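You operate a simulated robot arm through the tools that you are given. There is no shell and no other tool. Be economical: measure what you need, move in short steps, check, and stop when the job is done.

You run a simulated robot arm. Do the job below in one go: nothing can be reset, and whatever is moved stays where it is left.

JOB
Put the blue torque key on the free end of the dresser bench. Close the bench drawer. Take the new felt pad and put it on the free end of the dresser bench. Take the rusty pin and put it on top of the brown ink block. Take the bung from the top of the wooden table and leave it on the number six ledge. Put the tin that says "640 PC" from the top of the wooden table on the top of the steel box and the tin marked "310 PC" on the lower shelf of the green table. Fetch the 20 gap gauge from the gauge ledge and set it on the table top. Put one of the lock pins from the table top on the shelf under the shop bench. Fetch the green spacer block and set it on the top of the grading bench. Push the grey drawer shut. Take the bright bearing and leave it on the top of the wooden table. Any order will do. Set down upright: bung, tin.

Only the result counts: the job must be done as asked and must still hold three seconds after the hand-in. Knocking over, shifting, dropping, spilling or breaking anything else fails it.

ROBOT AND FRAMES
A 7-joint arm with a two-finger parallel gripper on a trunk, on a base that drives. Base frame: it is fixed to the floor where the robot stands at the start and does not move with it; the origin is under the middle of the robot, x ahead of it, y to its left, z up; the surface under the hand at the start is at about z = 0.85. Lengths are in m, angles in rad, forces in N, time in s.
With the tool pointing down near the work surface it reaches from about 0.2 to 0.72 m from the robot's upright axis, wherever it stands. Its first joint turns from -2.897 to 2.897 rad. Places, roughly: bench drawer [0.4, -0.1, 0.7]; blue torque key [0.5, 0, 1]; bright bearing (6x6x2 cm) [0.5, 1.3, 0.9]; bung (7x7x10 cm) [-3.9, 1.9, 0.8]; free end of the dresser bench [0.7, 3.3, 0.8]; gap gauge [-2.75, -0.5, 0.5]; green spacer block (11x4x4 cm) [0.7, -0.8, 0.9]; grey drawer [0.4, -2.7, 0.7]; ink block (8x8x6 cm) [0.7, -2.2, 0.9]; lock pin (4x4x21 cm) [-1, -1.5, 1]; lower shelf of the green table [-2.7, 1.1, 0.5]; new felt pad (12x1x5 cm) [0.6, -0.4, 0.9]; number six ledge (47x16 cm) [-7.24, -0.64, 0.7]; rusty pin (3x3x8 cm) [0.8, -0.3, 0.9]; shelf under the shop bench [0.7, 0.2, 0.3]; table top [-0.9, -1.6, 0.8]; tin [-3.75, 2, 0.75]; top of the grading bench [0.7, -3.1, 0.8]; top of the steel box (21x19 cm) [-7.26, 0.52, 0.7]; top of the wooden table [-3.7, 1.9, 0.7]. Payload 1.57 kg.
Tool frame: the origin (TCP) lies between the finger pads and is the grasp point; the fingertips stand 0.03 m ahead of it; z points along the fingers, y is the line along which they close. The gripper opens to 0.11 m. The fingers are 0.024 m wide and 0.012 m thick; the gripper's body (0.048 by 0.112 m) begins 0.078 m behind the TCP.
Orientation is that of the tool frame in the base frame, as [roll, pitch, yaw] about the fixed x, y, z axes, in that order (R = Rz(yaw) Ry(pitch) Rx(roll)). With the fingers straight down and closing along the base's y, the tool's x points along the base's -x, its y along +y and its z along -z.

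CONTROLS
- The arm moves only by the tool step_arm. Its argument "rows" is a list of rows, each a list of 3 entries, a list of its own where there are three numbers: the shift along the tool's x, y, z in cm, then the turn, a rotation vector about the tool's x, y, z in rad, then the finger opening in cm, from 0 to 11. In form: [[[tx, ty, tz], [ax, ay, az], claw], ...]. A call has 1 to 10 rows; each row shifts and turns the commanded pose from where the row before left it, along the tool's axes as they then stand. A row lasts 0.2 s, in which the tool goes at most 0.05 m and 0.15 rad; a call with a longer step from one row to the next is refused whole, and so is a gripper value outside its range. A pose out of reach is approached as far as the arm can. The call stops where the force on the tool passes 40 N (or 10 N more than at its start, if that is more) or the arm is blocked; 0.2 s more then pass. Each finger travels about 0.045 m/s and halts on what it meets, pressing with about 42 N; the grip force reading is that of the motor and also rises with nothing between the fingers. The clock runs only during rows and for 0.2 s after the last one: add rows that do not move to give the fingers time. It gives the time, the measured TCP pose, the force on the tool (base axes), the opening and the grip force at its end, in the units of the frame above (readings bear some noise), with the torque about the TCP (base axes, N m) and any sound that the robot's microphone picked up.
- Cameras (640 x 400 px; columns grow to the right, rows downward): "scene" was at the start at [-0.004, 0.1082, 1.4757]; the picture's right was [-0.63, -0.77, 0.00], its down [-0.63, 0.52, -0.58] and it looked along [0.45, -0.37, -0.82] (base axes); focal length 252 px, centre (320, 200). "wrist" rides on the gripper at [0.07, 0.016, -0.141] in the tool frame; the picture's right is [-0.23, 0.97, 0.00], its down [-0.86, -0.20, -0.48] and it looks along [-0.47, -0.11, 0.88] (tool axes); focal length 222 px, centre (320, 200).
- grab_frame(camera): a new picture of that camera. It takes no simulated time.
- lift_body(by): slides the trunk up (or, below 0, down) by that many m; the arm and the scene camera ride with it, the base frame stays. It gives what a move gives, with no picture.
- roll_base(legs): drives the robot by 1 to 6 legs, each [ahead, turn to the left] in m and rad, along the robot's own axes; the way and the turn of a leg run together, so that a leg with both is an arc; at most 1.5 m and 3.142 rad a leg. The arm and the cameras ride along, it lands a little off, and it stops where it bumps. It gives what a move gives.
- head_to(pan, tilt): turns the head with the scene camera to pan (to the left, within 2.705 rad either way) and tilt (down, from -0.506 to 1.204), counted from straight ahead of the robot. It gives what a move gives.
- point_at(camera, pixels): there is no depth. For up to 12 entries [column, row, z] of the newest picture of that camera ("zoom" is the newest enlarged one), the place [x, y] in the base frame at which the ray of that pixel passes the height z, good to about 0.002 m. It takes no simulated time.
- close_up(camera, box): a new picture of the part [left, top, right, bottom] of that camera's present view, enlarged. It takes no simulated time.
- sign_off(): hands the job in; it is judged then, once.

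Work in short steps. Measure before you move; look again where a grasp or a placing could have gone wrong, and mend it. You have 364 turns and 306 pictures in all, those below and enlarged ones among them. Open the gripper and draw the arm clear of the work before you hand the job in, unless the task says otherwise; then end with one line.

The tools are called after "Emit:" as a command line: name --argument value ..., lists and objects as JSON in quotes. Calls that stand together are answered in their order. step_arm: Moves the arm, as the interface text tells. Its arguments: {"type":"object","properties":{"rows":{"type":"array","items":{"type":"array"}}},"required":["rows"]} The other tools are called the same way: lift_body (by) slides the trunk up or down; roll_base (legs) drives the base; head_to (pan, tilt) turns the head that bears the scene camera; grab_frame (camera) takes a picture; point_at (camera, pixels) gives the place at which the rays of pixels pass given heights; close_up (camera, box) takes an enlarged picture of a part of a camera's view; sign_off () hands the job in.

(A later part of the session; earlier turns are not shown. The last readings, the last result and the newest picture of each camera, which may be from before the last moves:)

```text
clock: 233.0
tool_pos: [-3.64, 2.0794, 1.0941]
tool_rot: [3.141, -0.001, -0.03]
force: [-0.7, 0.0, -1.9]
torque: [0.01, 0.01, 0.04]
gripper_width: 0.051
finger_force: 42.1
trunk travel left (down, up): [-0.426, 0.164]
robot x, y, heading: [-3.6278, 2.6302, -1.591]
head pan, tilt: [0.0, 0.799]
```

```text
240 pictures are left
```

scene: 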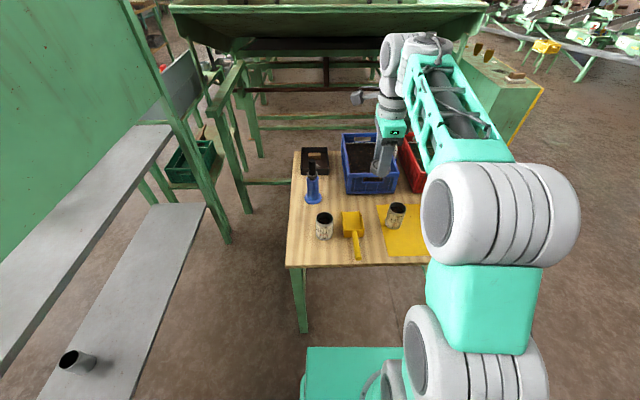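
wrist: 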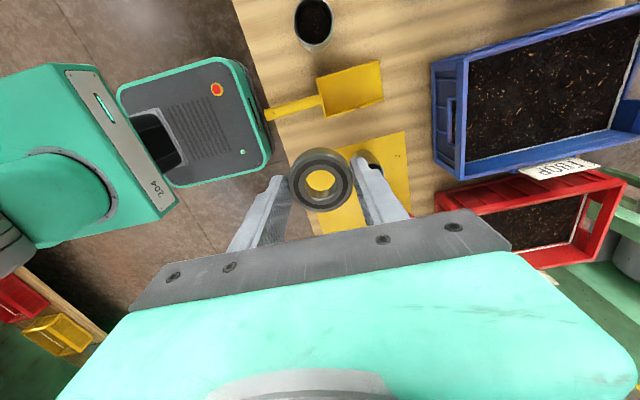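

I zoom on the table's left part to find a free spot for the bearing and determine the table height.

Emit:
close_up --camera "scene" --box '[270, 140, 430, 280]'

Emit:
point_at --camera "scene" --pixels '[[286, 264, 0.7], [286, 264, 0.75], [294, 152, 0.7], [294, 152, 0.75], [324, 237, 0.7], [324, 237, 0.75], [313, 200, 0.75]]'

Emit:
point_at --camera "wrist" --pixels '[[267, 118, 0.75], [267, 118, 0.7], [253, 50, 0.75], [253, 50, 0.7], [313, 25, 0.85]]'

```text
2.86 times, centred on (350, 210) of scene
```

zoom: 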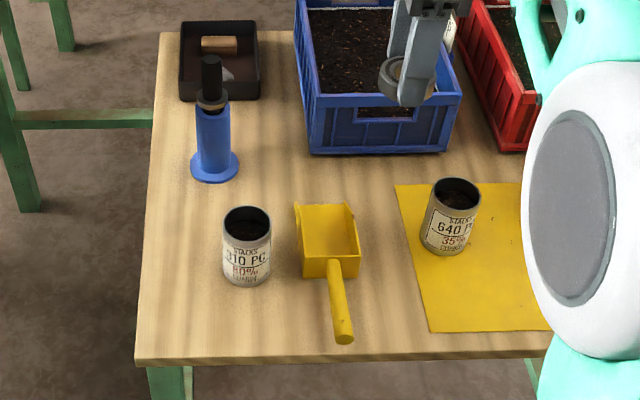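

```text
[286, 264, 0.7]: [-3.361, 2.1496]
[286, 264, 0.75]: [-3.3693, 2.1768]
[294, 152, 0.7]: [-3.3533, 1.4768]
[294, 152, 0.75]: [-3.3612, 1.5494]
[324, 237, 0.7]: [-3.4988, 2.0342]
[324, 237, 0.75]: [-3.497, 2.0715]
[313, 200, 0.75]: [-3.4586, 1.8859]
```

```text
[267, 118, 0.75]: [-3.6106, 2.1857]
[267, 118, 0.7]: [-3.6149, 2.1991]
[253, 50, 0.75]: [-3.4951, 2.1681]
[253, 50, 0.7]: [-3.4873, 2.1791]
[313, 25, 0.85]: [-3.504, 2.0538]
```

A free spot lies in the front-left corner at zoom (175,310). I get its coordinates.

Emit:
point_at --camera "zoom" --pixels '[[175, 310, 0.72], [140, 310, 0.72], [223, 275, 0.72], [247, 282, 0.72], [137, 355, 0.72], [450, 252, 0.72], [425, 245, 0.72], [341, 342, 0.75]]'

```text
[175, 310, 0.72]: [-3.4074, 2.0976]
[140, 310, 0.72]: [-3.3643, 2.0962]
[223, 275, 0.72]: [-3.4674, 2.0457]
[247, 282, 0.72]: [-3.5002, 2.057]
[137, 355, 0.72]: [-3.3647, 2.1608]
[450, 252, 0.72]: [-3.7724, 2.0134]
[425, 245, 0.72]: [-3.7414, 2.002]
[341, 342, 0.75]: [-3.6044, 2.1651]
```

Target (−3.412, 2.085). I shift over it, lower the trunk 0.22, then check before final descent.

Emit:
step_arm --rows '[[[4.6, -0.3, 0], [0, 0, 0], 4], [[4.6, -0.3, 0], [0, 0, 0], 4], [[4.6, -0.3, 0], [0, 0, 0], 4], [[4.6, -0.3, 0], [0, 0, 0], 4], [[4.4, -0.1, 0], [0, 0, 0], 4]]'

Emit:
lift_body --by -0.22

Emit:
grab_frame --camera "wrist"

Emit:
grab_frame --camera "scene"

```text
clock: 234.2
tool_pos: [-3.4118, 2.0854, 1.0939]
tool_rot: [-3.139, -0.002, -0.03]
force: [-0.5, 0.3, -2.2]
torque: [0.01, 0.04, 0.02]
gripper_width: 0.0514
finger_force: 42.8
trunk travel left (down, up): [-0.426, 0.164]
robot x, y, heading: [-3.6253, 2.628, -1.587]
head pan, tilt: [0.0, 0.799]
```

```text
clock: 236.5
tool_pos: [-3.4112, 2.0852, 0.8745]
tool_rot: [3.141, -0.002, -0.029]
force: [-0.1, -0.1, -2.4]
torque: [-0.01, 0.01, -0.04]
gripper_width: 0.0515
finger_force: 42.2
trunk travel left (down, up): [-0.206, 0.384]
robot x, y, heading: [-3.6251, 2.6307, -1.598]
head pan, tilt: [0.0, 0.799]
```

```text
238 pictures are left
```

wrist: 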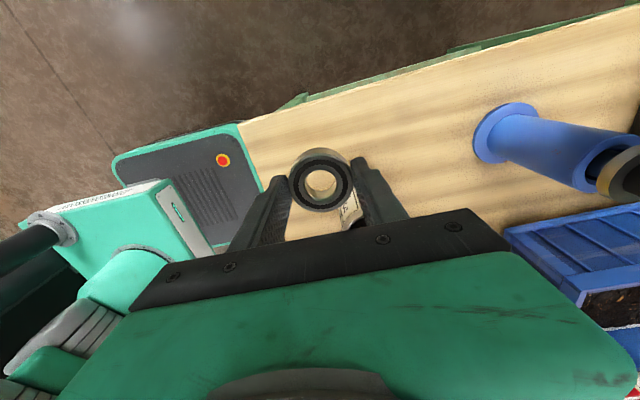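

```text
237 pictures are left
```

scene: 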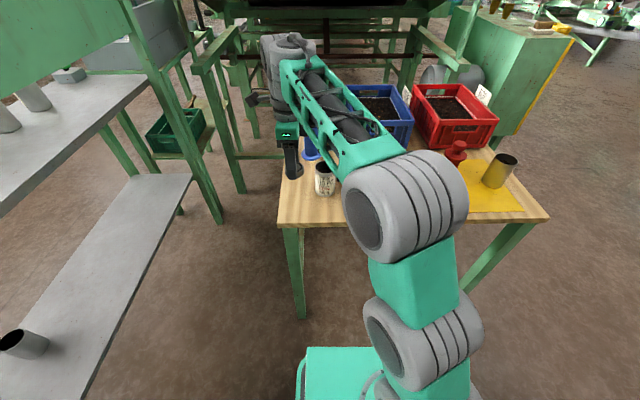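

Bearing is over the corner with the tin behind. I descend slowly until contact.

Emit:
step_arm --rows '[[[0, 0, 4], [0, 0, 0], 4], [[0, 0, 4], [0, 0, 0], 4], [[0, 0, 1.5], [0, 0, 0], 4], [[0, 0, 0.5], [0, 0, 0], 4], [[0, 0, 0.5], [0, 0, 0], 4]]'

Emit:
grab_frame --camera "wrist"

Emit:
close_up --camera "scene" --box '[250, 110, 410, 230]'

```text
clock: 237.7
tool_pos: [-3.4129, 2.0851, 0.7757]
tool_rot: [3.131, -0.01, -0.03]
force: [-1.9, 0.4, 29.0]
torque: [0.46, 0.65, -0.05]
gripper_width: 0.0513
finger_force: 42.0
trunk travel left (down, up): [-0.206, 0.384]
robot x, y, heading: [-3.6257, 2.6296, -1.589]
head pan, tilt: [0.0, 0.799]
```

```text
236 pictures are left
```

wrist: 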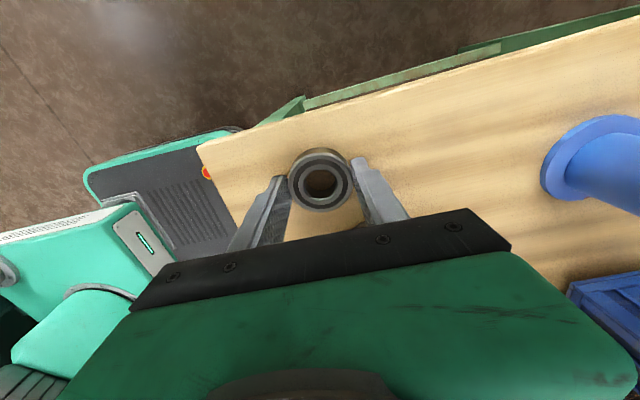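

```text
3.33 times, centred on (330, 170) of scene
```

zoom: 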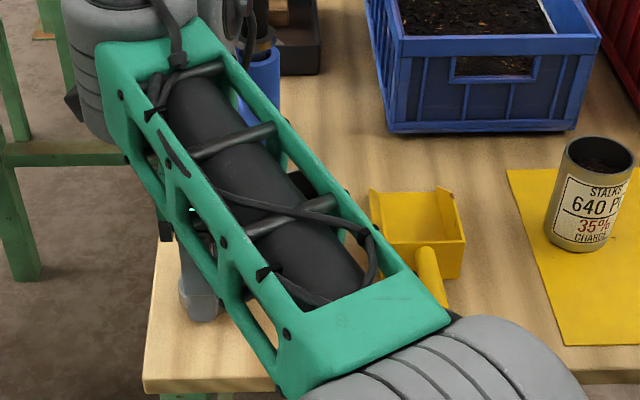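

Contact at TCP z 0.776 (table top ≈0.74). I ease off and release.

Emit:
step_arm --rows '[[[0, 0, -0.5], [0, 0, 0], 4], [[0, 0, 0], [0, 0, 0], 6.5], [[0, 0, 0], [0, 0, 0], 7], [[0, 0, 0], [0, 0, 0], 7], [[0, 0, -2], [0, 0, 0], 7], [[0, 0, -5], [0, 0, 0], 7], [[0, 0, -5], [0, 0, 0], 7], [[0, 0, -5], [0, 0, 0], 7]]'

Emit:
grab_frame --camera "wrist"

```text
clock: 239.2
tool_pos: [-3.4184, 2.0957, 0.7938]
tool_rot: [-3.016, 0.071, -0.049]
force: [-0.5, 1.9, 18.2]
torque: [-0.64, -0.06, 0.0]
gripper_width: 0.0666
finger_force: 0.0
trunk travel left (down, up): [-0.206, 0.384]
robot x, y, heading: [-3.6236, 2.6278, -1.593]
head pan, tilt: [0.0, 0.799]
stopped in row 7: the force on the tool passed its limit at 236 N (the readings are from after the stop); the commanded pose is now the measured one
```

```text
234 pictures are left
```

wrist: 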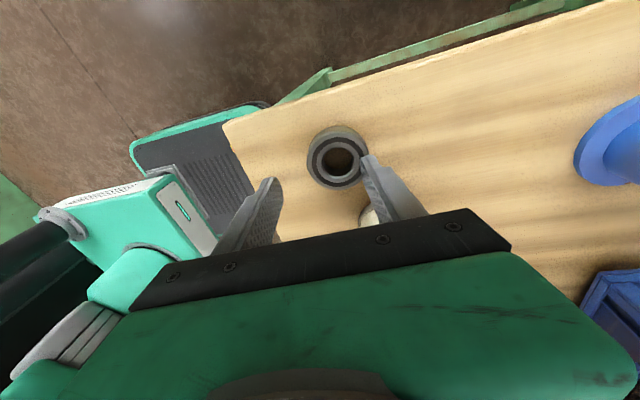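

A large force occurred on rising; I look at the scene now.

Emit:
grab_frame --camera "scene"

Emit:
close_up --camera "wrist" --box '[220, 100, 460, 250]'

Emit:
close_up --camera "scene" --box '[260, 120, 380, 230]'

```text
233 pictures are left
```

scene: 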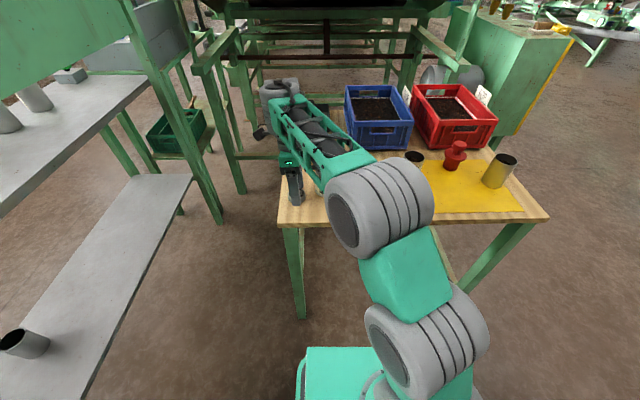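

```text
2.67 times, centred on (340, 175) of wrist
```

zoom: 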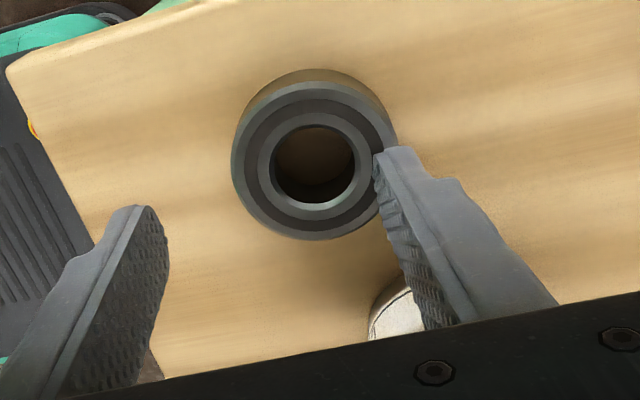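

```text
3.64 times, centred on (320, 175) of scene
```

zoom: 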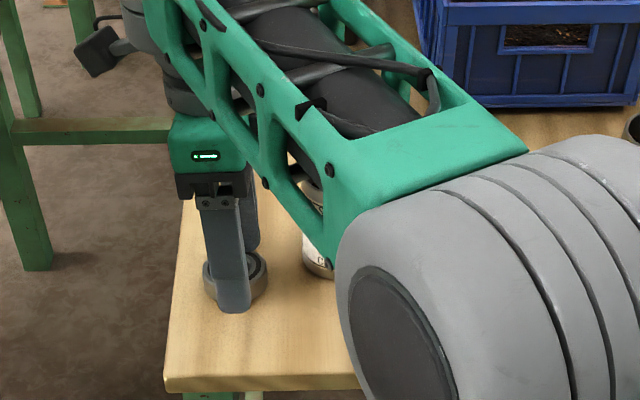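

The bearing lies flat on the table, but the far fingertip seems to rest on it after a jolt. I rise very gently a little and check forces.

Emit:
step_arm --rows '[[[0, 0, -0.7], [0, 0, 0], 8], [[0, 0, -0.7], [0, 0, 0], 8]]'

Emit:
grab_frame --camera "wrist"

```text
clock: 239.8
tool_pos: [-3.4187, 2.0937, 0.8026]
tool_rot: [-3.005, 0.071, -0.051]
force: [-0.3, -0.3, 0.0]
torque: [0.0, 0.0, -0.05]
gripper_width: 0.0799
finger_force: 0.0
trunk travel left (down, up): [-0.206, 0.384]
robot x, y, heading: [-3.6291, 2.6314, -1.589]
head pan, tilt: [0.0, 0.799]
```

```text
230 pictures are left
```

wrist: 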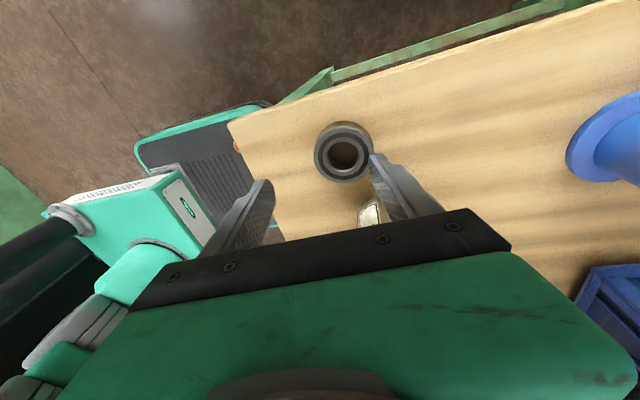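

No load now. I rise with the trunk, keeping the arm fixed.

Emit:
lift_body --by 0.1

Emit:
grab_frame --camera "scene"

Emit:
grab_frame --camera "wrist"

```text
clock: 241.2
tool_pos: [-3.4189, 2.0934, 0.902]
tool_rot: [-3.007, 0.068, -0.051]
force: [-0.6, 0.2, 0.2]
torque: [0.02, -0.01, -0.02]
gripper_width: 0.0798
finger_force: 0.1
trunk travel left (down, up): [-0.306, 0.284]
robot x, y, heading: [-3.6278, 2.6262, -1.592]
head pan, tilt: [0.0, 0.799]
```

```text
229 pictures are left
```

scene: 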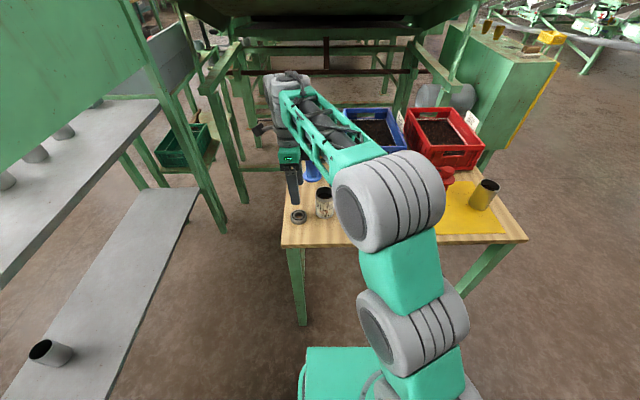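

```text
228 pictures are left
```

wrist: 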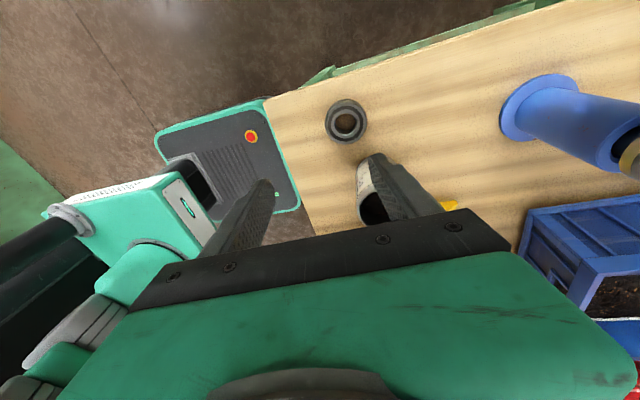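

Tin and bearing are intact. I raise more, correct the tilt, and turn the tool so that the fingers close along x for the tins.

Emit:
lift_body --by 0.1

Emit:
step_arm --rows '[[[0, 0, 0], [-0.135, 0.068, 0], 8], [[-4.5, 0, 0], [0, 0, -0.02], 8], [[-4.5, 0, 0], [0, 0, 0], 8]]'

Emit:
step_arm --rows '[[[0, 0, 0], [0, 0, -0.149], 8.5], [[0, 0, 0], [0, 0, -0.149], 8.5], [[0, 0, 0], [0, 0, -0.149], 8.5], [[0, 0, 0], [0, 0, -0.149], 8.5], [[0, 0, 0], [0, 0, -0.149], 8.5], [[0, 0, 0], [0, 0, -0.149], 8.5], [[0, 0, 0], [0, 0, -0.149], 8.5], [[0, 0, 0], [0, 0, -0.149], 8.5], [[0, 0, 0], [0, 0, -0.149], 8.5], [[0, 0, 0], [0, 0, -0.149], 8.5]]'

Emit:
grab_frame --camera "scene"

Emit:
grab_frame --camera "wrist"

```text
clock: 242.5
tool_pos: [-3.4184, 2.0952, 1.0025]
tool_rot: [-3.006, 0.068, -0.051]
force: [0.0, -1.1, 0.7]
torque: [0.0, -0.01, -0.03]
gripper_width: 0.0802
finger_force: 0.0
trunk travel left (down, up): [-0.406, 0.184]
robot x, y, heading: [-3.6247, 2.6328, -1.59]
head pan, tilt: [0.0, 0.799]
```

```text
refused: row 1 steps farther than a row can; nothing moved
```

```text
clock: 244.7
tool_pos: [-3.4179, 2.0951, 1.0025]
tool_rot: [-3.064, -0.127, 1.432]
force: [-0.2, 0.0, -0.7]
torque: [-0.03, 0.01, -0.01]
gripper_width: 0.0851
finger_force: 0.1
trunk travel left (down, up): [-0.406, 0.184]
robot x, y, heading: [-3.6251, 2.6281, -1.59]
head pan, tilt: [0.0, 0.799]
```

```text
227 pictures are left
```

scene: 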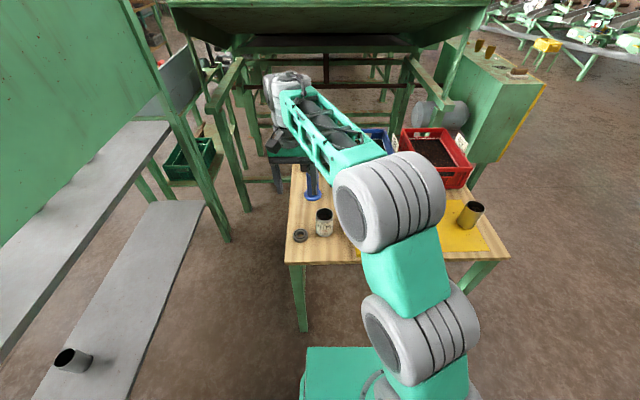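

```text
226 pictures are left
```

wrist: 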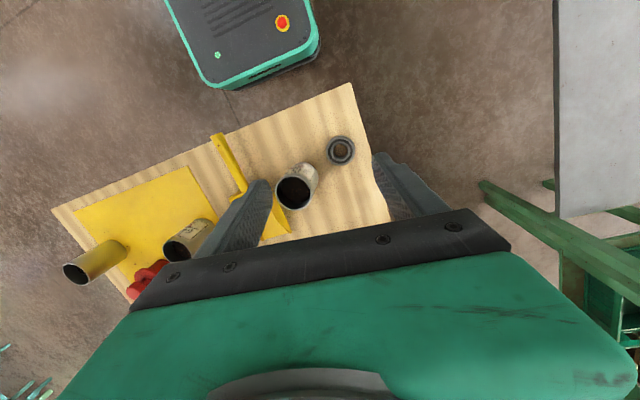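

The tool is turned. I correct the tilt and yaw, pulling back slightly toward the robot, then tilt forward ~0.6 rad for the shelf-compatible grasp.

Emit:
step_arm --rows '[[[4, 0, 0], [-0.07, -0.127, 0], 8.5], [[4, 0, 0], [0, 0, -0.139], 8.5], [[4, 0, 0], [0, -0.14, 0], 8.5], [[0, 0, 0], [0, -0.14, 0], 8.5], [[0, 0, 0], [0, -0.14, 0], 8.5], [[0, 0, 0], [0, -0.14, 0], 8.5]]'

Emit:
grab_frame --camera "scene"

Emit:
grab_frame --camera "wrist"

```text
clock: 246.1
tool_pos: [-3.4082, 2.2127, 1.0099]
tool_rot: [-3.131, 0.561, 1.582]
force: [-1.0, -0.5, -0.5]
torque: [-0.04, -0.01, 0.01]
gripper_width: 0.0853
finger_force: 0.1
trunk travel left (down, up): [-0.406, 0.184]
robot x, y, heading: [-3.6282, 2.6294, -1.591]
head pan, tilt: [0.0, 0.799]
```

```text
225 pictures are left
```

scene: 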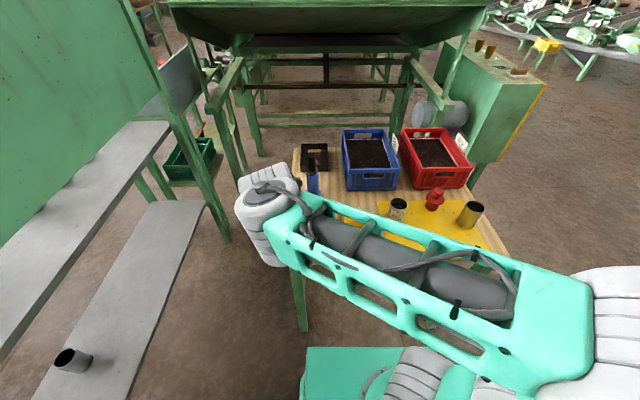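

```text
224 pictures are left
```

wrist: 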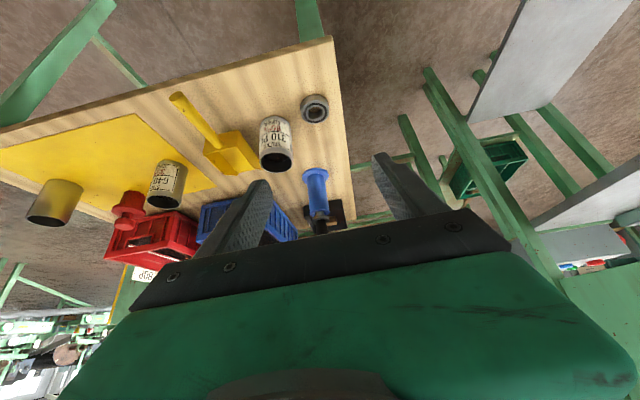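

Tilt reached; all objects standing. I measure the tin: rim (277,162), base front (275,118).

Emit:
close_up --camera "wrist" --box '[235, 80, 345, 200]'

Emit:
point_at --camera "wrist" --pixels '[[261, 160, 0.83], [292, 160, 0.83], [277, 160, 0.83], [277, 160, 0.84], [275, 116, 0.741], [314, 104, 0.76]]'

```text
3.33 times, centred on (290, 140) of wrist
```

zoom: 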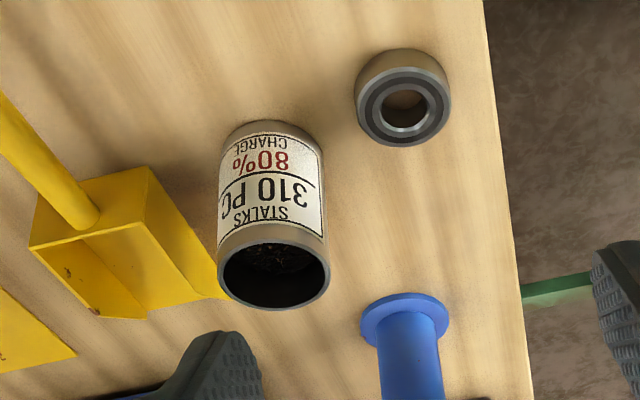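

```text
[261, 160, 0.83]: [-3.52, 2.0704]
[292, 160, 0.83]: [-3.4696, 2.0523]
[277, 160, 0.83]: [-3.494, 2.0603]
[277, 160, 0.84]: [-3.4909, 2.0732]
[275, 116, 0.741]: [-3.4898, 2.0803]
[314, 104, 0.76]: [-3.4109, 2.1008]
```

I compute precise points from the zoom.

Emit:
point_at --camera "zoom" --pixels '[[274, 274, 0.83], [218, 274, 0.83], [330, 274, 0.83], [274, 274, 0.82], [266, 121, 0.741], [405, 55, 0.741], [360, 115, 0.76], [450, 90, 0.76], [490, 100, 0.741]]'

```text
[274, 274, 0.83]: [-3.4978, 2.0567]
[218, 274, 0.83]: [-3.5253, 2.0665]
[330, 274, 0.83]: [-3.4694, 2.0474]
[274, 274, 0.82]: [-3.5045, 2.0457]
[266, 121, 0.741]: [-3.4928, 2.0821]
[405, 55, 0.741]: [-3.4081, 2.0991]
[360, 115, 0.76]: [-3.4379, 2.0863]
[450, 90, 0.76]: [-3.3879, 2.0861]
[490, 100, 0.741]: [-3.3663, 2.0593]
```

Tin: centre (−3.497, 2.052), Ø≈6 cm, top ≈0.826; bearing edge is at x −3.437, so I use a 7.5 cm opening. I align in x, then lower the trunk.

Emit:
step_arm --rows '[[[0, -4.5, 0], [0, 0, 0], 7.5], [[0, -4.5, 0], [0, 0, 0], 7.5]]'

Emit:
lift_body --by -0.15

Emit:
grab_frame --camera "wrist"

```text
clock: 246.7
tool_pos: [-3.4992, 2.2138, 1.0089]
tool_rot: [-3.132, 0.558, 1.581]
force: [-0.2, -0.2, 0.3]
torque: [0.02, 0.03, -0.01]
gripper_width: 0.0747
finger_force: 0.0
trunk travel left (down, up): [-0.406, 0.184]
robot x, y, heading: [-3.6241, 2.6296, -1.592]
head pan, tilt: [0.0, 0.799]
```

```text
clock: 248.4
tool_pos: [-3.499, 2.2144, 0.8597]
tool_rot: [-3.132, 0.559, 1.582]
force: [-0.3, -0.9, -0.1]
torque: [-0.02, 0.0, 0.02]
gripper_width: 0.075
finger_force: 0.1
trunk travel left (down, up): [-0.256, 0.334]
robot x, y, heading: [-3.6263, 2.6309, -1.592]
head pan, tilt: [0.0, 0.799]
```

```text
222 pictures are left
```

wrist: 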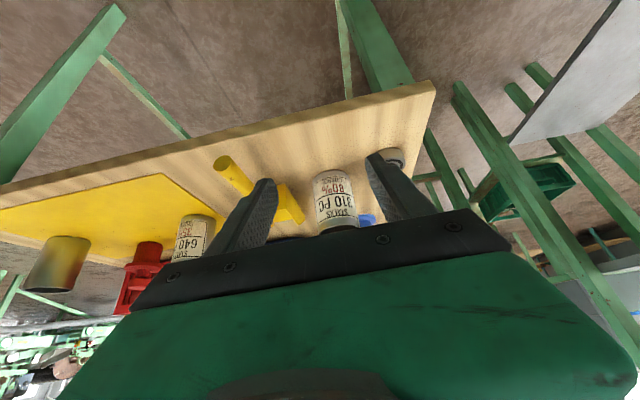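

The tin sits between the fingers ahead. I move in toward it.

Emit:
step_arm --rows '[[[-3.4, 0, 2.14], [0, 0, 0], 7.5], [[-3.4, 0.1, 2.14], [0, 0, 0], 7.5], [[-3.4, 0.1, 2.14], [0, 0, 0], 7.5]]'

Emit:
grab_frame --camera "wrist"

Emit:
grab_frame --camera "scene"

```text
clock: 249.2
tool_pos: [-3.4962, 2.0925, 0.8583]
tool_rot: [-3.133, 0.558, 1.58]
force: [1.2, -0.1, 0.9]
torque: [-0.01, -0.03, 0.02]
gripper_width: 0.075
finger_force: 0.1
trunk travel left (down, up): [-0.256, 0.334]
robot x, y, heading: [-3.6242, 2.6296, -1.586]
head pan, tilt: [0.0, 0.799]
```

```text
221 pictures are left
```

wrist: 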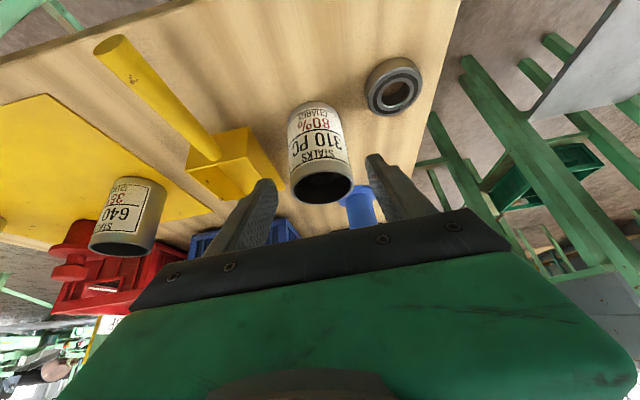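

```text
220 pictures are left
```

scene: 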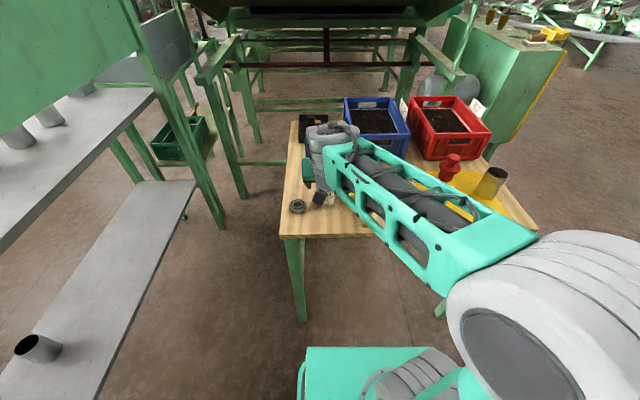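

I verify the tin's rim position from here before descending.

Emit:
point_at --camera "wrist" --pixels '[[321, 184, 0.826], [291, 180, 0.826], [352, 180, 0.826], [312, 100, 0.741]]'

Emit:
step_arm --rows '[[[0, 0, 2.5], [0, 0, 0], 7.5], [[0, 0, 2.5], [0, 0, 0], 7.5], [[0, 0, 2.0], [0, 0, 0], 7.5]]'

Emit:
grab_frame --camera "wrist"

```text
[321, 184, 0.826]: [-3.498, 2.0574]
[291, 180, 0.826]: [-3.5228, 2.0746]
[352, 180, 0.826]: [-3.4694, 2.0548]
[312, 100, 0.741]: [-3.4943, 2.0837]
```

```text
clock: 250.0
tool_pos: [-3.4953, 2.0562, 0.7995]
tool_rot: [-3.132, 0.559, 1.581]
force: [-0.1, 0.2, -0.1]
torque: [0.0, -0.02, 0.0]
gripper_width: 0.075
finger_force: 0.0
trunk travel left (down, up): [-0.256, 0.334]
robot x, y, heading: [-3.6229, 2.6276, -1.59]
head pan, tilt: [0.0, 0.799]
```

```text
219 pictures are left
```

wrist: 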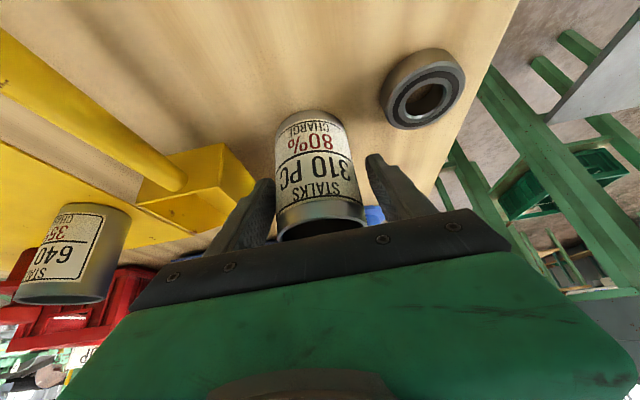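

Tin is centred between the fingers. Close and lift straight up a little.

Emit:
step_arm --rows '[[[0, 0, 0], [0, 0, 0], 4], [[0, 0, 0], [0, 0, 0], 4], [[0, 0, 0], [0, 0, 0], 4], [[0, 0, 0], [0, 0, 0], 4], [[-0.8, 0, -1.27], [0, 0, 0], 4], [[-1.6, 0, -2.54], [0, 0, 0], 4]]'

Emit:
grab_frame --camera "wrist"

```text
clock: 251.4
tool_pos: [-3.4956, 2.056, 0.8448]
tool_rot: [-3.132, 0.557, 1.581]
force: [-0.7, 0.0, -1.3]
torque: [0.0, 0.03, 0.0]
gripper_width: 0.0585
finger_force: 41.8
trunk travel left (down, up): [-0.256, 0.334]
robot x, y, heading: [-3.6293, 2.6277, -1.585]
head pan, tilt: [0.0, 0.799]
```

```text
218 pictures are left
```

wrist: 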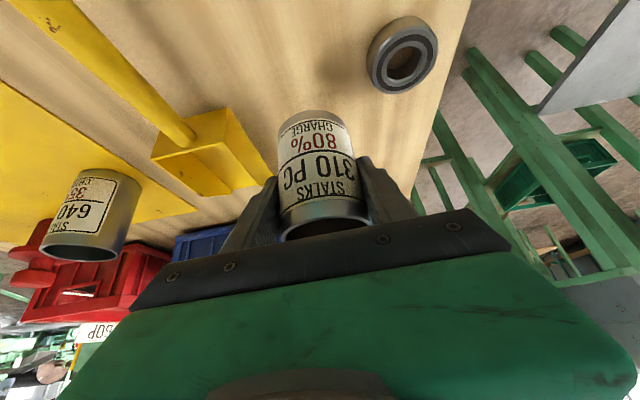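

The 310 tin is held upright. I raise the trunk and drive around to the +x side of the green table.

Emit:
lift_body --by 0.2

Emit:
roll_base --legs '[[-0.6, 0], [0, 1.59], [1.5, 0], [0.75, 0]]'

Emit:
roll_base --legs '[[0, -1.571], [1.5, 0], [0.6, 0], [0, -1.571]]'

Emit:
head_to --pan 0.1 --tilt 0.6

Emit:
grab_frame --camera "scene"

```text
clock: 253.6
tool_pos: [-3.4953, 2.0566, 1.0447]
tool_rot: [-3.131, 0.556, 1.58]
force: [-1.5, 0.2, -1.8]
torque: [0.02, 0.01, -0.02]
gripper_width: 0.0583
finger_force: 41.9
trunk travel left (down, up): [-0.456, 0.134]
robot x, y, heading: [-3.6273, 2.6275, -1.588]
head pan, tilt: [0.0, 0.799]
```

```text
clock: 271.5
tool_pos: [-0.788, 3.3229, 1.0443]
tool_rot: [-3.131, 0.557, -3.127]
force: [-0.2, 0.3, -1.1]
torque: [-0.02, 0.01, -0.03]
gripper_width: 0.058
finger_force: 42.3
trunk travel left (down, up): [-0.456, 0.134]
robot x, y, heading: [-1.3595, 3.1879, -0.017]
head pan, tilt: [0.0, 0.799]
```

```text
clock: 289.5
tool_pos: [-1.9045, 0.9451, 1.0449]
tool_rot: [-3.131, 0.557, 0.043]
force: [-0.3, 0.8, -1.5]
torque: [-0.01, -0.01, 0.0]
gripper_width: 0.0574
finger_force: 42.4
trunk travel left (down, up): [-0.456, 0.134]
robot x, y, heading: [-1.3368, 1.0926, -3.126]
head pan, tilt: [0.0, 0.799]
```

```text
clock: 290.3
tool_pos: [-1.9065, 0.9451, 1.0437]
tool_rot: [-3.133, 0.555, 0.043]
force: [-0.7, 0.2, -1.2]
torque: [0.0, -0.02, 0.0]
gripper_width: 0.0578
finger_force: 42.3
trunk travel left (down, up): [-0.456, 0.134]
robot x, y, heading: [-1.3396, 1.0925, -3.133]
head pan, tilt: [0.099, 0.6]
```

```text
217 pictures are left
```

scene: 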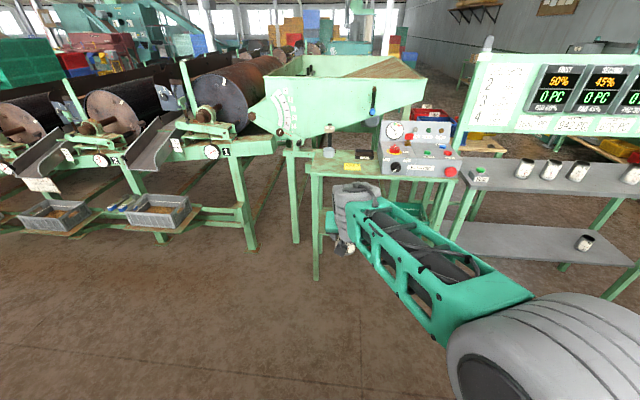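

I measure the green table's front edge and legs.

Emit:
point_at --camera "scene" --pixels '[[309, 172, 0.75], [440, 183, 0.75], [309, 172, 0.8], [440, 183, 0.8], [317, 281, 0.0], [335, 236, 0.42], [296, 243, 0.0]]'

Emit:
lift_body --by -0.3

Emit:
step_arm --rows '[[[0, 4.5, 0], [0, 0, 0], 4], [[0, 4.5, 0], [0, 0, 0], 4], [[0, 4.5, 0], [0, 0, 0], 4], [[0, 4.5, 0], [0, 0, 0], 4]]'

Emit:
head_to --pan 0.1 --tilt 0.5

Emit:
grab_frame --camera "scene"

Emit:
grab_frame --camera "wrist"

```text
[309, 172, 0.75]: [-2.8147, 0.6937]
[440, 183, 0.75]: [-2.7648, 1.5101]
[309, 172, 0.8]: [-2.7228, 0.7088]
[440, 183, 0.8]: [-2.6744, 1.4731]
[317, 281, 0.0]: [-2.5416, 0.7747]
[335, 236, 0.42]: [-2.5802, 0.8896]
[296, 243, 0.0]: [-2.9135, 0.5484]
```

```text
clock: 293.3
tool_pos: [-1.9056, 0.9445, 0.7433]
tool_rot: [-3.131, 0.555, 0.043]
force: [0.6, -0.2, -1.3]
torque: [0.03, -0.01, -0.02]
gripper_width: 0.0576
finger_force: 41.5
trunk travel left (down, up): [-0.156, 0.434]
robot x, y, heading: [-1.336, 1.0971, -3.129]
head pan, tilt: [0.099, 0.6]
```

```text
clock: 294.3
tool_pos: [-1.899, 0.7649, 0.7417]
tool_rot: [-3.132, 0.559, 0.042]
force: [-0.6, 0.4, -0.7]
torque: [-0.04, -0.03, -0.01]
gripper_width: 0.0572
finger_force: 41.9
trunk travel left (down, up): [-0.156, 0.434]
robot x, y, heading: [-1.336, 1.0914, -3.126]
head pan, tilt: [0.099, 0.6]
```

```text
clock: 294.9
tool_pos: [-1.8991, 0.7669, 0.7415]
tool_rot: [-3.132, 0.558, 0.045]
force: [-0.6, -0.5, -0.3]
torque: [-0.01, -0.02, 0.01]
gripper_width: 0.0575
finger_force: 42.1
trunk travel left (down, up): [-0.156, 0.434]
robot x, y, heading: [-1.3341, 1.0925, -3.126]
head pan, tilt: [0.099, 0.499]
```

```text
216 pictures are left
```

scene: 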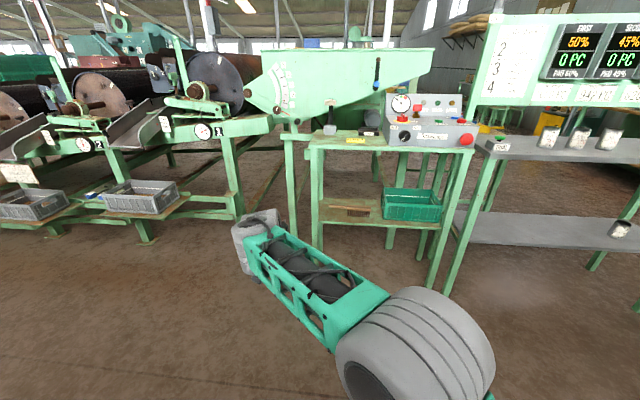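

```text
215 pictures are left
```

wrist: 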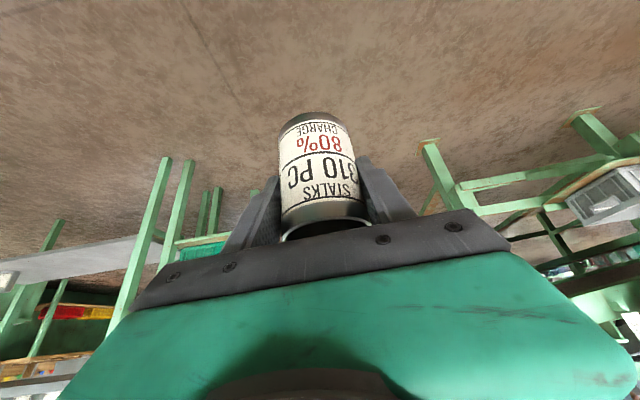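

Now I see under the green table. I zoom on its lower shelf.

Emit:
close_up --camera "scene" --box '[280, 120, 480, 250]'

Emit:
point_at --camera "zoom" --pixels '[[320, 200, 0.5]]'

```text
3.08 times, centred on (380, 185) of scene
```

zoom: 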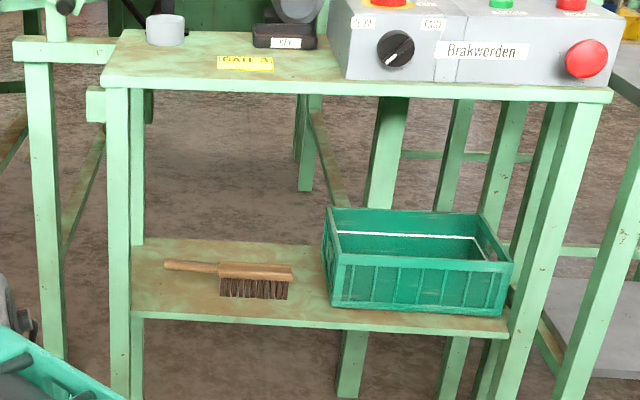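

```text
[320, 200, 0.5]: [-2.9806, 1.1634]
```

I compute shelf geometry: front edge at leg plane, back edge, brush and tray positions.

Emit:
point_at --camera "zoom" --pixels '[[140, 312, 0.5], [140, 312, 0.45], [500, 330, 0.45], [150, 244, 0.45], [165, 266, 0.47], [255, 298, 0.45], [292, 275, 0.48], [332, 305, 0.45], [508, 315, 0.45], [328, 208, 0.57], [104, 85, 0.75], [608, 98, 0.75]]'

Emit:
grab_frame --camera "scene"

```text
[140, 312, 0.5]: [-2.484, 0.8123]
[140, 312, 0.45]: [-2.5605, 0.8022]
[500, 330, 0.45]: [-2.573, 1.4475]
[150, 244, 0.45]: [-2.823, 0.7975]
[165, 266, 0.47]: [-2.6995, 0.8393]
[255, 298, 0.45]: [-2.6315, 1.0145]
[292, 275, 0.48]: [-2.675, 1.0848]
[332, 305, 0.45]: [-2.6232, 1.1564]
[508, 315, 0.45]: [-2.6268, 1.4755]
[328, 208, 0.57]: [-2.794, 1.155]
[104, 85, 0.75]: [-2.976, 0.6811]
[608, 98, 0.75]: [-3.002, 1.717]
```

```text
213 pictures are left
```

scene: 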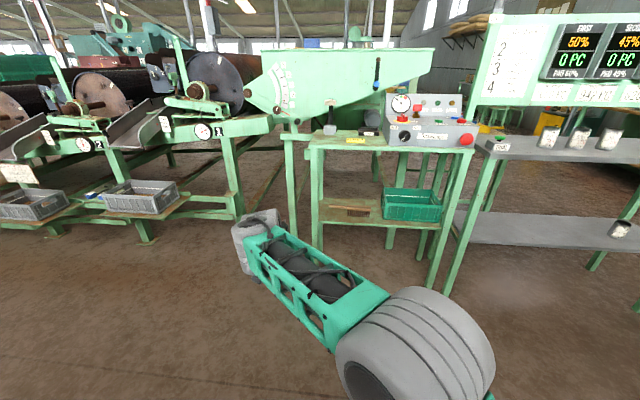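

Shelf top z≈0.455, x −2.56…−2.82; in front of the brush handle there is room at (−2.605, 0.89). I align y, lower the trunk, and drive closer.

Emit:
step_arm --rows '[[[0, -4.1, 0], [0, 0, 0.043], 4], [[0, -4.1, 0], [0, 0, 0], 4], [[0, -4.1, 0], [0, 0, 0], 4]]'

Emit:
lift_body --by -0.15

Emit:
roll_base --legs '[[0.5, -0.015]]'

Emit:
grab_frame --camera "wrist"

Emit:
grab_frame --camera "scene"

```text
clock: 295.7
tool_pos: [-1.9018, 0.8888, 0.7424]
tool_rot: [3.126, 0.557, -0.006]
force: [0.2, -0.2, -1.5]
torque: [0.05, 0.04, -0.03]
gripper_width: 0.0571
finger_force: 41.7
trunk travel left (down, up): [-0.156, 0.434]
robot x, y, heading: [-1.338, 1.0944, -3.13]
head pan, tilt: [0.099, 0.499]
```

```text
clock: 297.5
tool_pos: [-1.9003, 0.8876, 0.5925]
tool_rot: [3.125, 0.558, -0.008]
force: [0.2, 0.3, -0.1]
torque: [-0.03, 0.0, 0.01]
gripper_width: 0.0576
finger_force: 42.1
trunk travel left (down, up): [-0.006, 0.584]
robot x, y, heading: [-1.3363, 1.0956, -3.132]
head pan, tilt: [0.099, 0.499]
```

```text
clock: 300.4
tool_pos: [-2.4037, 0.8926, 0.5921]
tool_rot: [3.126, 0.556, -0.019]
force: [0.7, 0.0, -1.1]
torque: [0.0, -0.01, -0.03]
gripper_width: 0.0575
finger_force: 42.2
trunk travel left (down, up): [-0.006, 0.584]
robot x, y, heading: [-1.8356, 1.0912, 3.141]
head pan, tilt: [0.099, 0.499]
```

```text
212 pictures are left
```

wrist: 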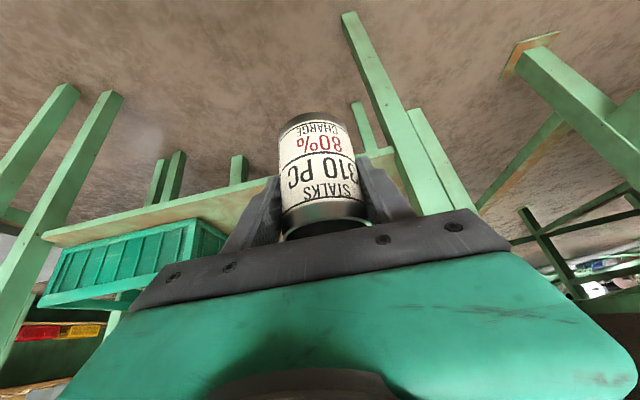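

```text
211 pictures are left
```

scene: 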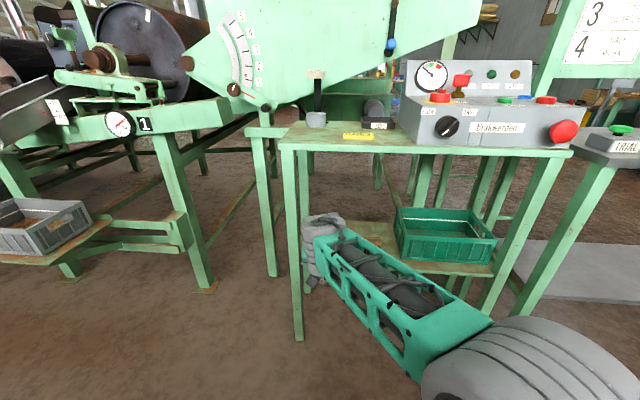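

I verify the shelf edge and leg position in both views.

Emit:
point_at --camera "wrist" --pixels '[[42, 240, 0.44], [250, 192, 0.455], [390, 155, 0.455], [350, 15, 0.0]]'

Emit:
close_up --camera "scene" --box '[240, 120, 540, 350]'

Emit:
point_at --camera "scene" --pixels '[[300, 341, 0.0], [490, 276, 0.455], [490, 276, 0.42], [282, 150, 0.85], [282, 150, 0.8]]'

```text
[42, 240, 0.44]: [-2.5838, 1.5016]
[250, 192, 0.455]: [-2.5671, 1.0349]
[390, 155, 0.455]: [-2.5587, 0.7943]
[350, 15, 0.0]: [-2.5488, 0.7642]
```

```text
1.74 times, centred on (390, 235) of scene
```

zoom: 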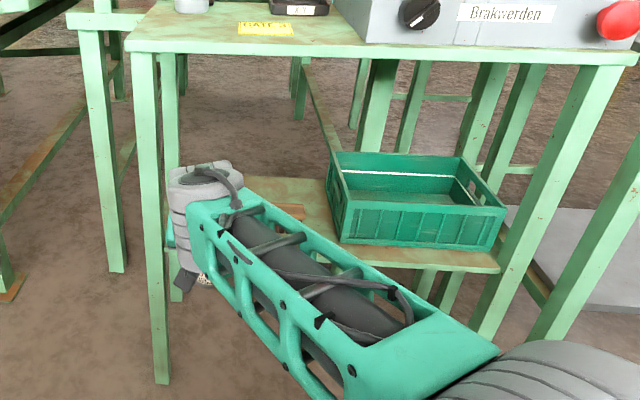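

```text
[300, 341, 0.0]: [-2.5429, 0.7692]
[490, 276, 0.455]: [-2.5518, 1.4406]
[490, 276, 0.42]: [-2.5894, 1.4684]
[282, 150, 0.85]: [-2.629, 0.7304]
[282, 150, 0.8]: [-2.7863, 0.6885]
```

Edge x≈−2.563, z≈0.455 confirmed. I drive 0.15 closer, reach in 5 cm, then lower gently.

Emit:
roll_base --legs '[[0.15, 0]]'

Emit:
step_arm --rows '[[[-2.1, 0, 1.3], [0, 0, 0], 4], [[-2.1, 0, 1.3], [0, 0, 0], 4], [[1.06, 0, 1.7], [0, 0, 0], 4], [[1.06, 0, 1.7], [0, 0, 0], 4]]'

Emit:
grab_frame --camera "wrist"

```text
clock: 301.8
tool_pos: [-2.5551, 0.8918, 0.5921]
tool_rot: [3.127, 0.556, -0.021]
force: [0.9, 0.2, -0.8]
torque: [-0.02, -0.01, 0.01]
gripper_width: 0.0574
finger_force: 42.2
trunk travel left (down, up): [-0.006, 0.584]
robot x, y, heading: [-1.9921, 1.0879, -3.14]
head pan, tilt: [0.099, 0.499]
```

```text
clock: 302.8
tool_pos: [-2.6048, 0.8932, 0.5512]
tool_rot: [3.126, 0.556, -0.02]
force: [0.0, -0.6, -1.0]
torque: [0.02, -0.02, 0.03]
gripper_width: 0.0576
finger_force: 42.3
trunk travel left (down, up): [-0.006, 0.584]
robot x, y, heading: [-1.9896, 1.0942, -3.139]
head pan, tilt: [0.099, 0.499]
```

```text
209 pictures are left
```

wrist: 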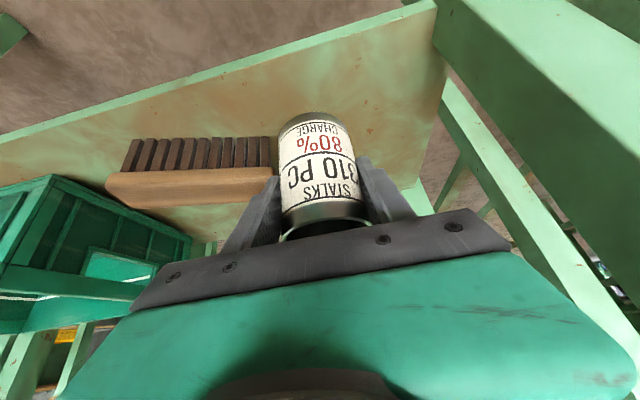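

The brush bristles end near the tin; I compute clearance.

Emit:
point_at --camera "wrist" --pixels '[[270, 137, 0.458], [270, 165, 0.48], [122, 140, 0.458], [250, 200, 0.5], [315, 112, 0.493], [437, 5, 0.455], [448, 75, 0.455]]'

Emit:
close_up --camera "wrist" --box '[220, 90, 420, 240]'

```text
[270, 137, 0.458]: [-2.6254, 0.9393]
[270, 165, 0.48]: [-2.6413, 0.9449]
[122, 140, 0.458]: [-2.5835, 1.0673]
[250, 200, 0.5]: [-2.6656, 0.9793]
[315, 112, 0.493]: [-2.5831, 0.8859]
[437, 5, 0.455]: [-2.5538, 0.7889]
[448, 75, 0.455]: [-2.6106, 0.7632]
```

```text
2.67 times, centred on (320, 165) of wrist
```

zoom: 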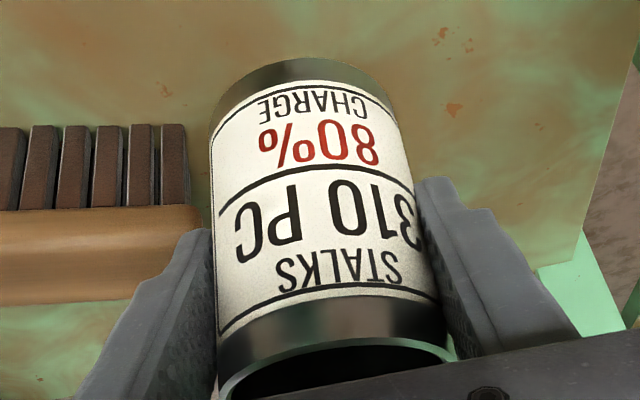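

Bristles end at y≈0.94, so I shift the tin 1.8 cm toward the leg, then lower until contact.

Emit:
step_arm --rows '[[[0, 1.8, 0], [0, 0, 0], 4], [[1.06, 0, 1.7], [0, 0, 0], 4], [[0.4, 0, 0.6], [0, 0, 0], 4], [[0.2, 0, 0.35], [0, 0, 0], 4], [[0.2, 0, 0.35], [0, 0, 0], 4]]'

Emit:
grab_frame --camera "wrist"

```text
clock: 304.0
tool_pos: [-2.6038, 0.8729, 0.5167]
tool_rot: [3.126, 0.555, -0.021]
force: [0.2, -0.2, -0.3]
torque: [0.01, 0.01, -0.02]
gripper_width: 0.0573
finger_force: 42.2
trunk travel left (down, up): [-0.006, 0.584]
robot x, y, heading: [-1.9859, 1.092, -3.144]
head pan, tilt: [0.099, 0.499]
```

```text
207 pictures are left
```

wrist: 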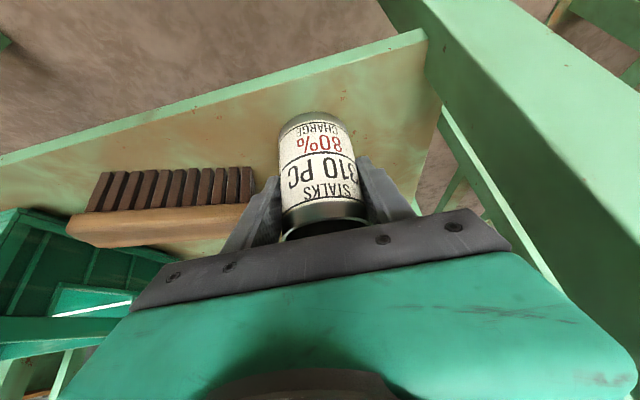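

Not yet touching; continue in 2 mm steps.

Emit:
step_arm --rows '[[[0.1, 0, 0.17], [0, 0, 0], 4], [[0.1, 0, 0.17], [0, 0, 0], 4], [[0.1, 0, 0.17], [0, 0, 0], 4], [[0.1, 0, 0.17], [0, 0, 0], 4], [[0.1, 0, 0.17], [0, 0, 0], 4]]'

```text
clock: 305.2
tool_pos: [-2.6057, 0.8731, 0.514]
tool_rot: [3.12, 0.569, -0.024]
force: [2.5, 2.1, 32.5]
torque: [0.89, -0.11, -0.02]
gripper_width: 0.0577
finger_force: 41.4
trunk travel left (down, up): [-0.006, 0.584]
robot x, y, heading: [-1.9879, 1.0912, 3.142]
head pan, tilt: [0.099, 0.499]
```

Contact. Ease up 5 mm, open to 7 cm, and withdraw along the tool axis.

Emit:
step_arm --rows '[[[-0.3, 0, -0.45], [0, 0, 0], 4], [[0, 0, 0], [0, 0, 0], 6], [[0, 0, 0], [0, 0, 0], 7], [[0, 0, 0], [0, 0, 0], 7], [[0, 0, -1], [0, 0, 0], 7], [[0, 0, -2], [0, 0, 0], 7]]'

Emit:
grab_frame --camera "wrist"

```text
clock: 306.6
tool_pos: [-2.5886, 0.873, 0.5381]
tool_rot: [3.126, 0.556, -0.022]
force: [0.0, -0.2, -0.6]
torque: [0.01, 0.02, 0.0]
gripper_width: 0.07
finger_force: 0.1
trunk travel left (down, up): [-0.006, 0.584]
robot x, y, heading: [-1.988, 1.0927, -3.143]
head pan, tilt: [0.099, 0.499]
```

```text
206 pictures are left
```

wrist: 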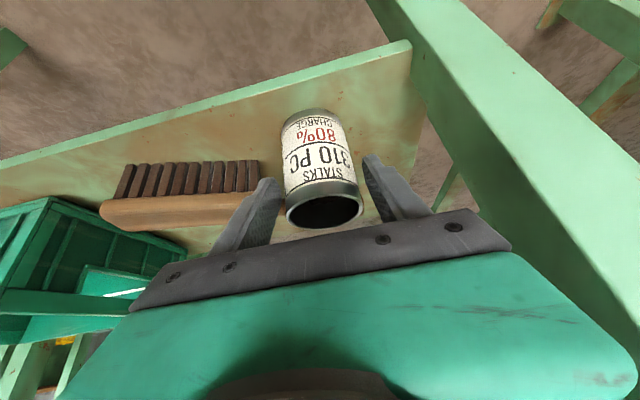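

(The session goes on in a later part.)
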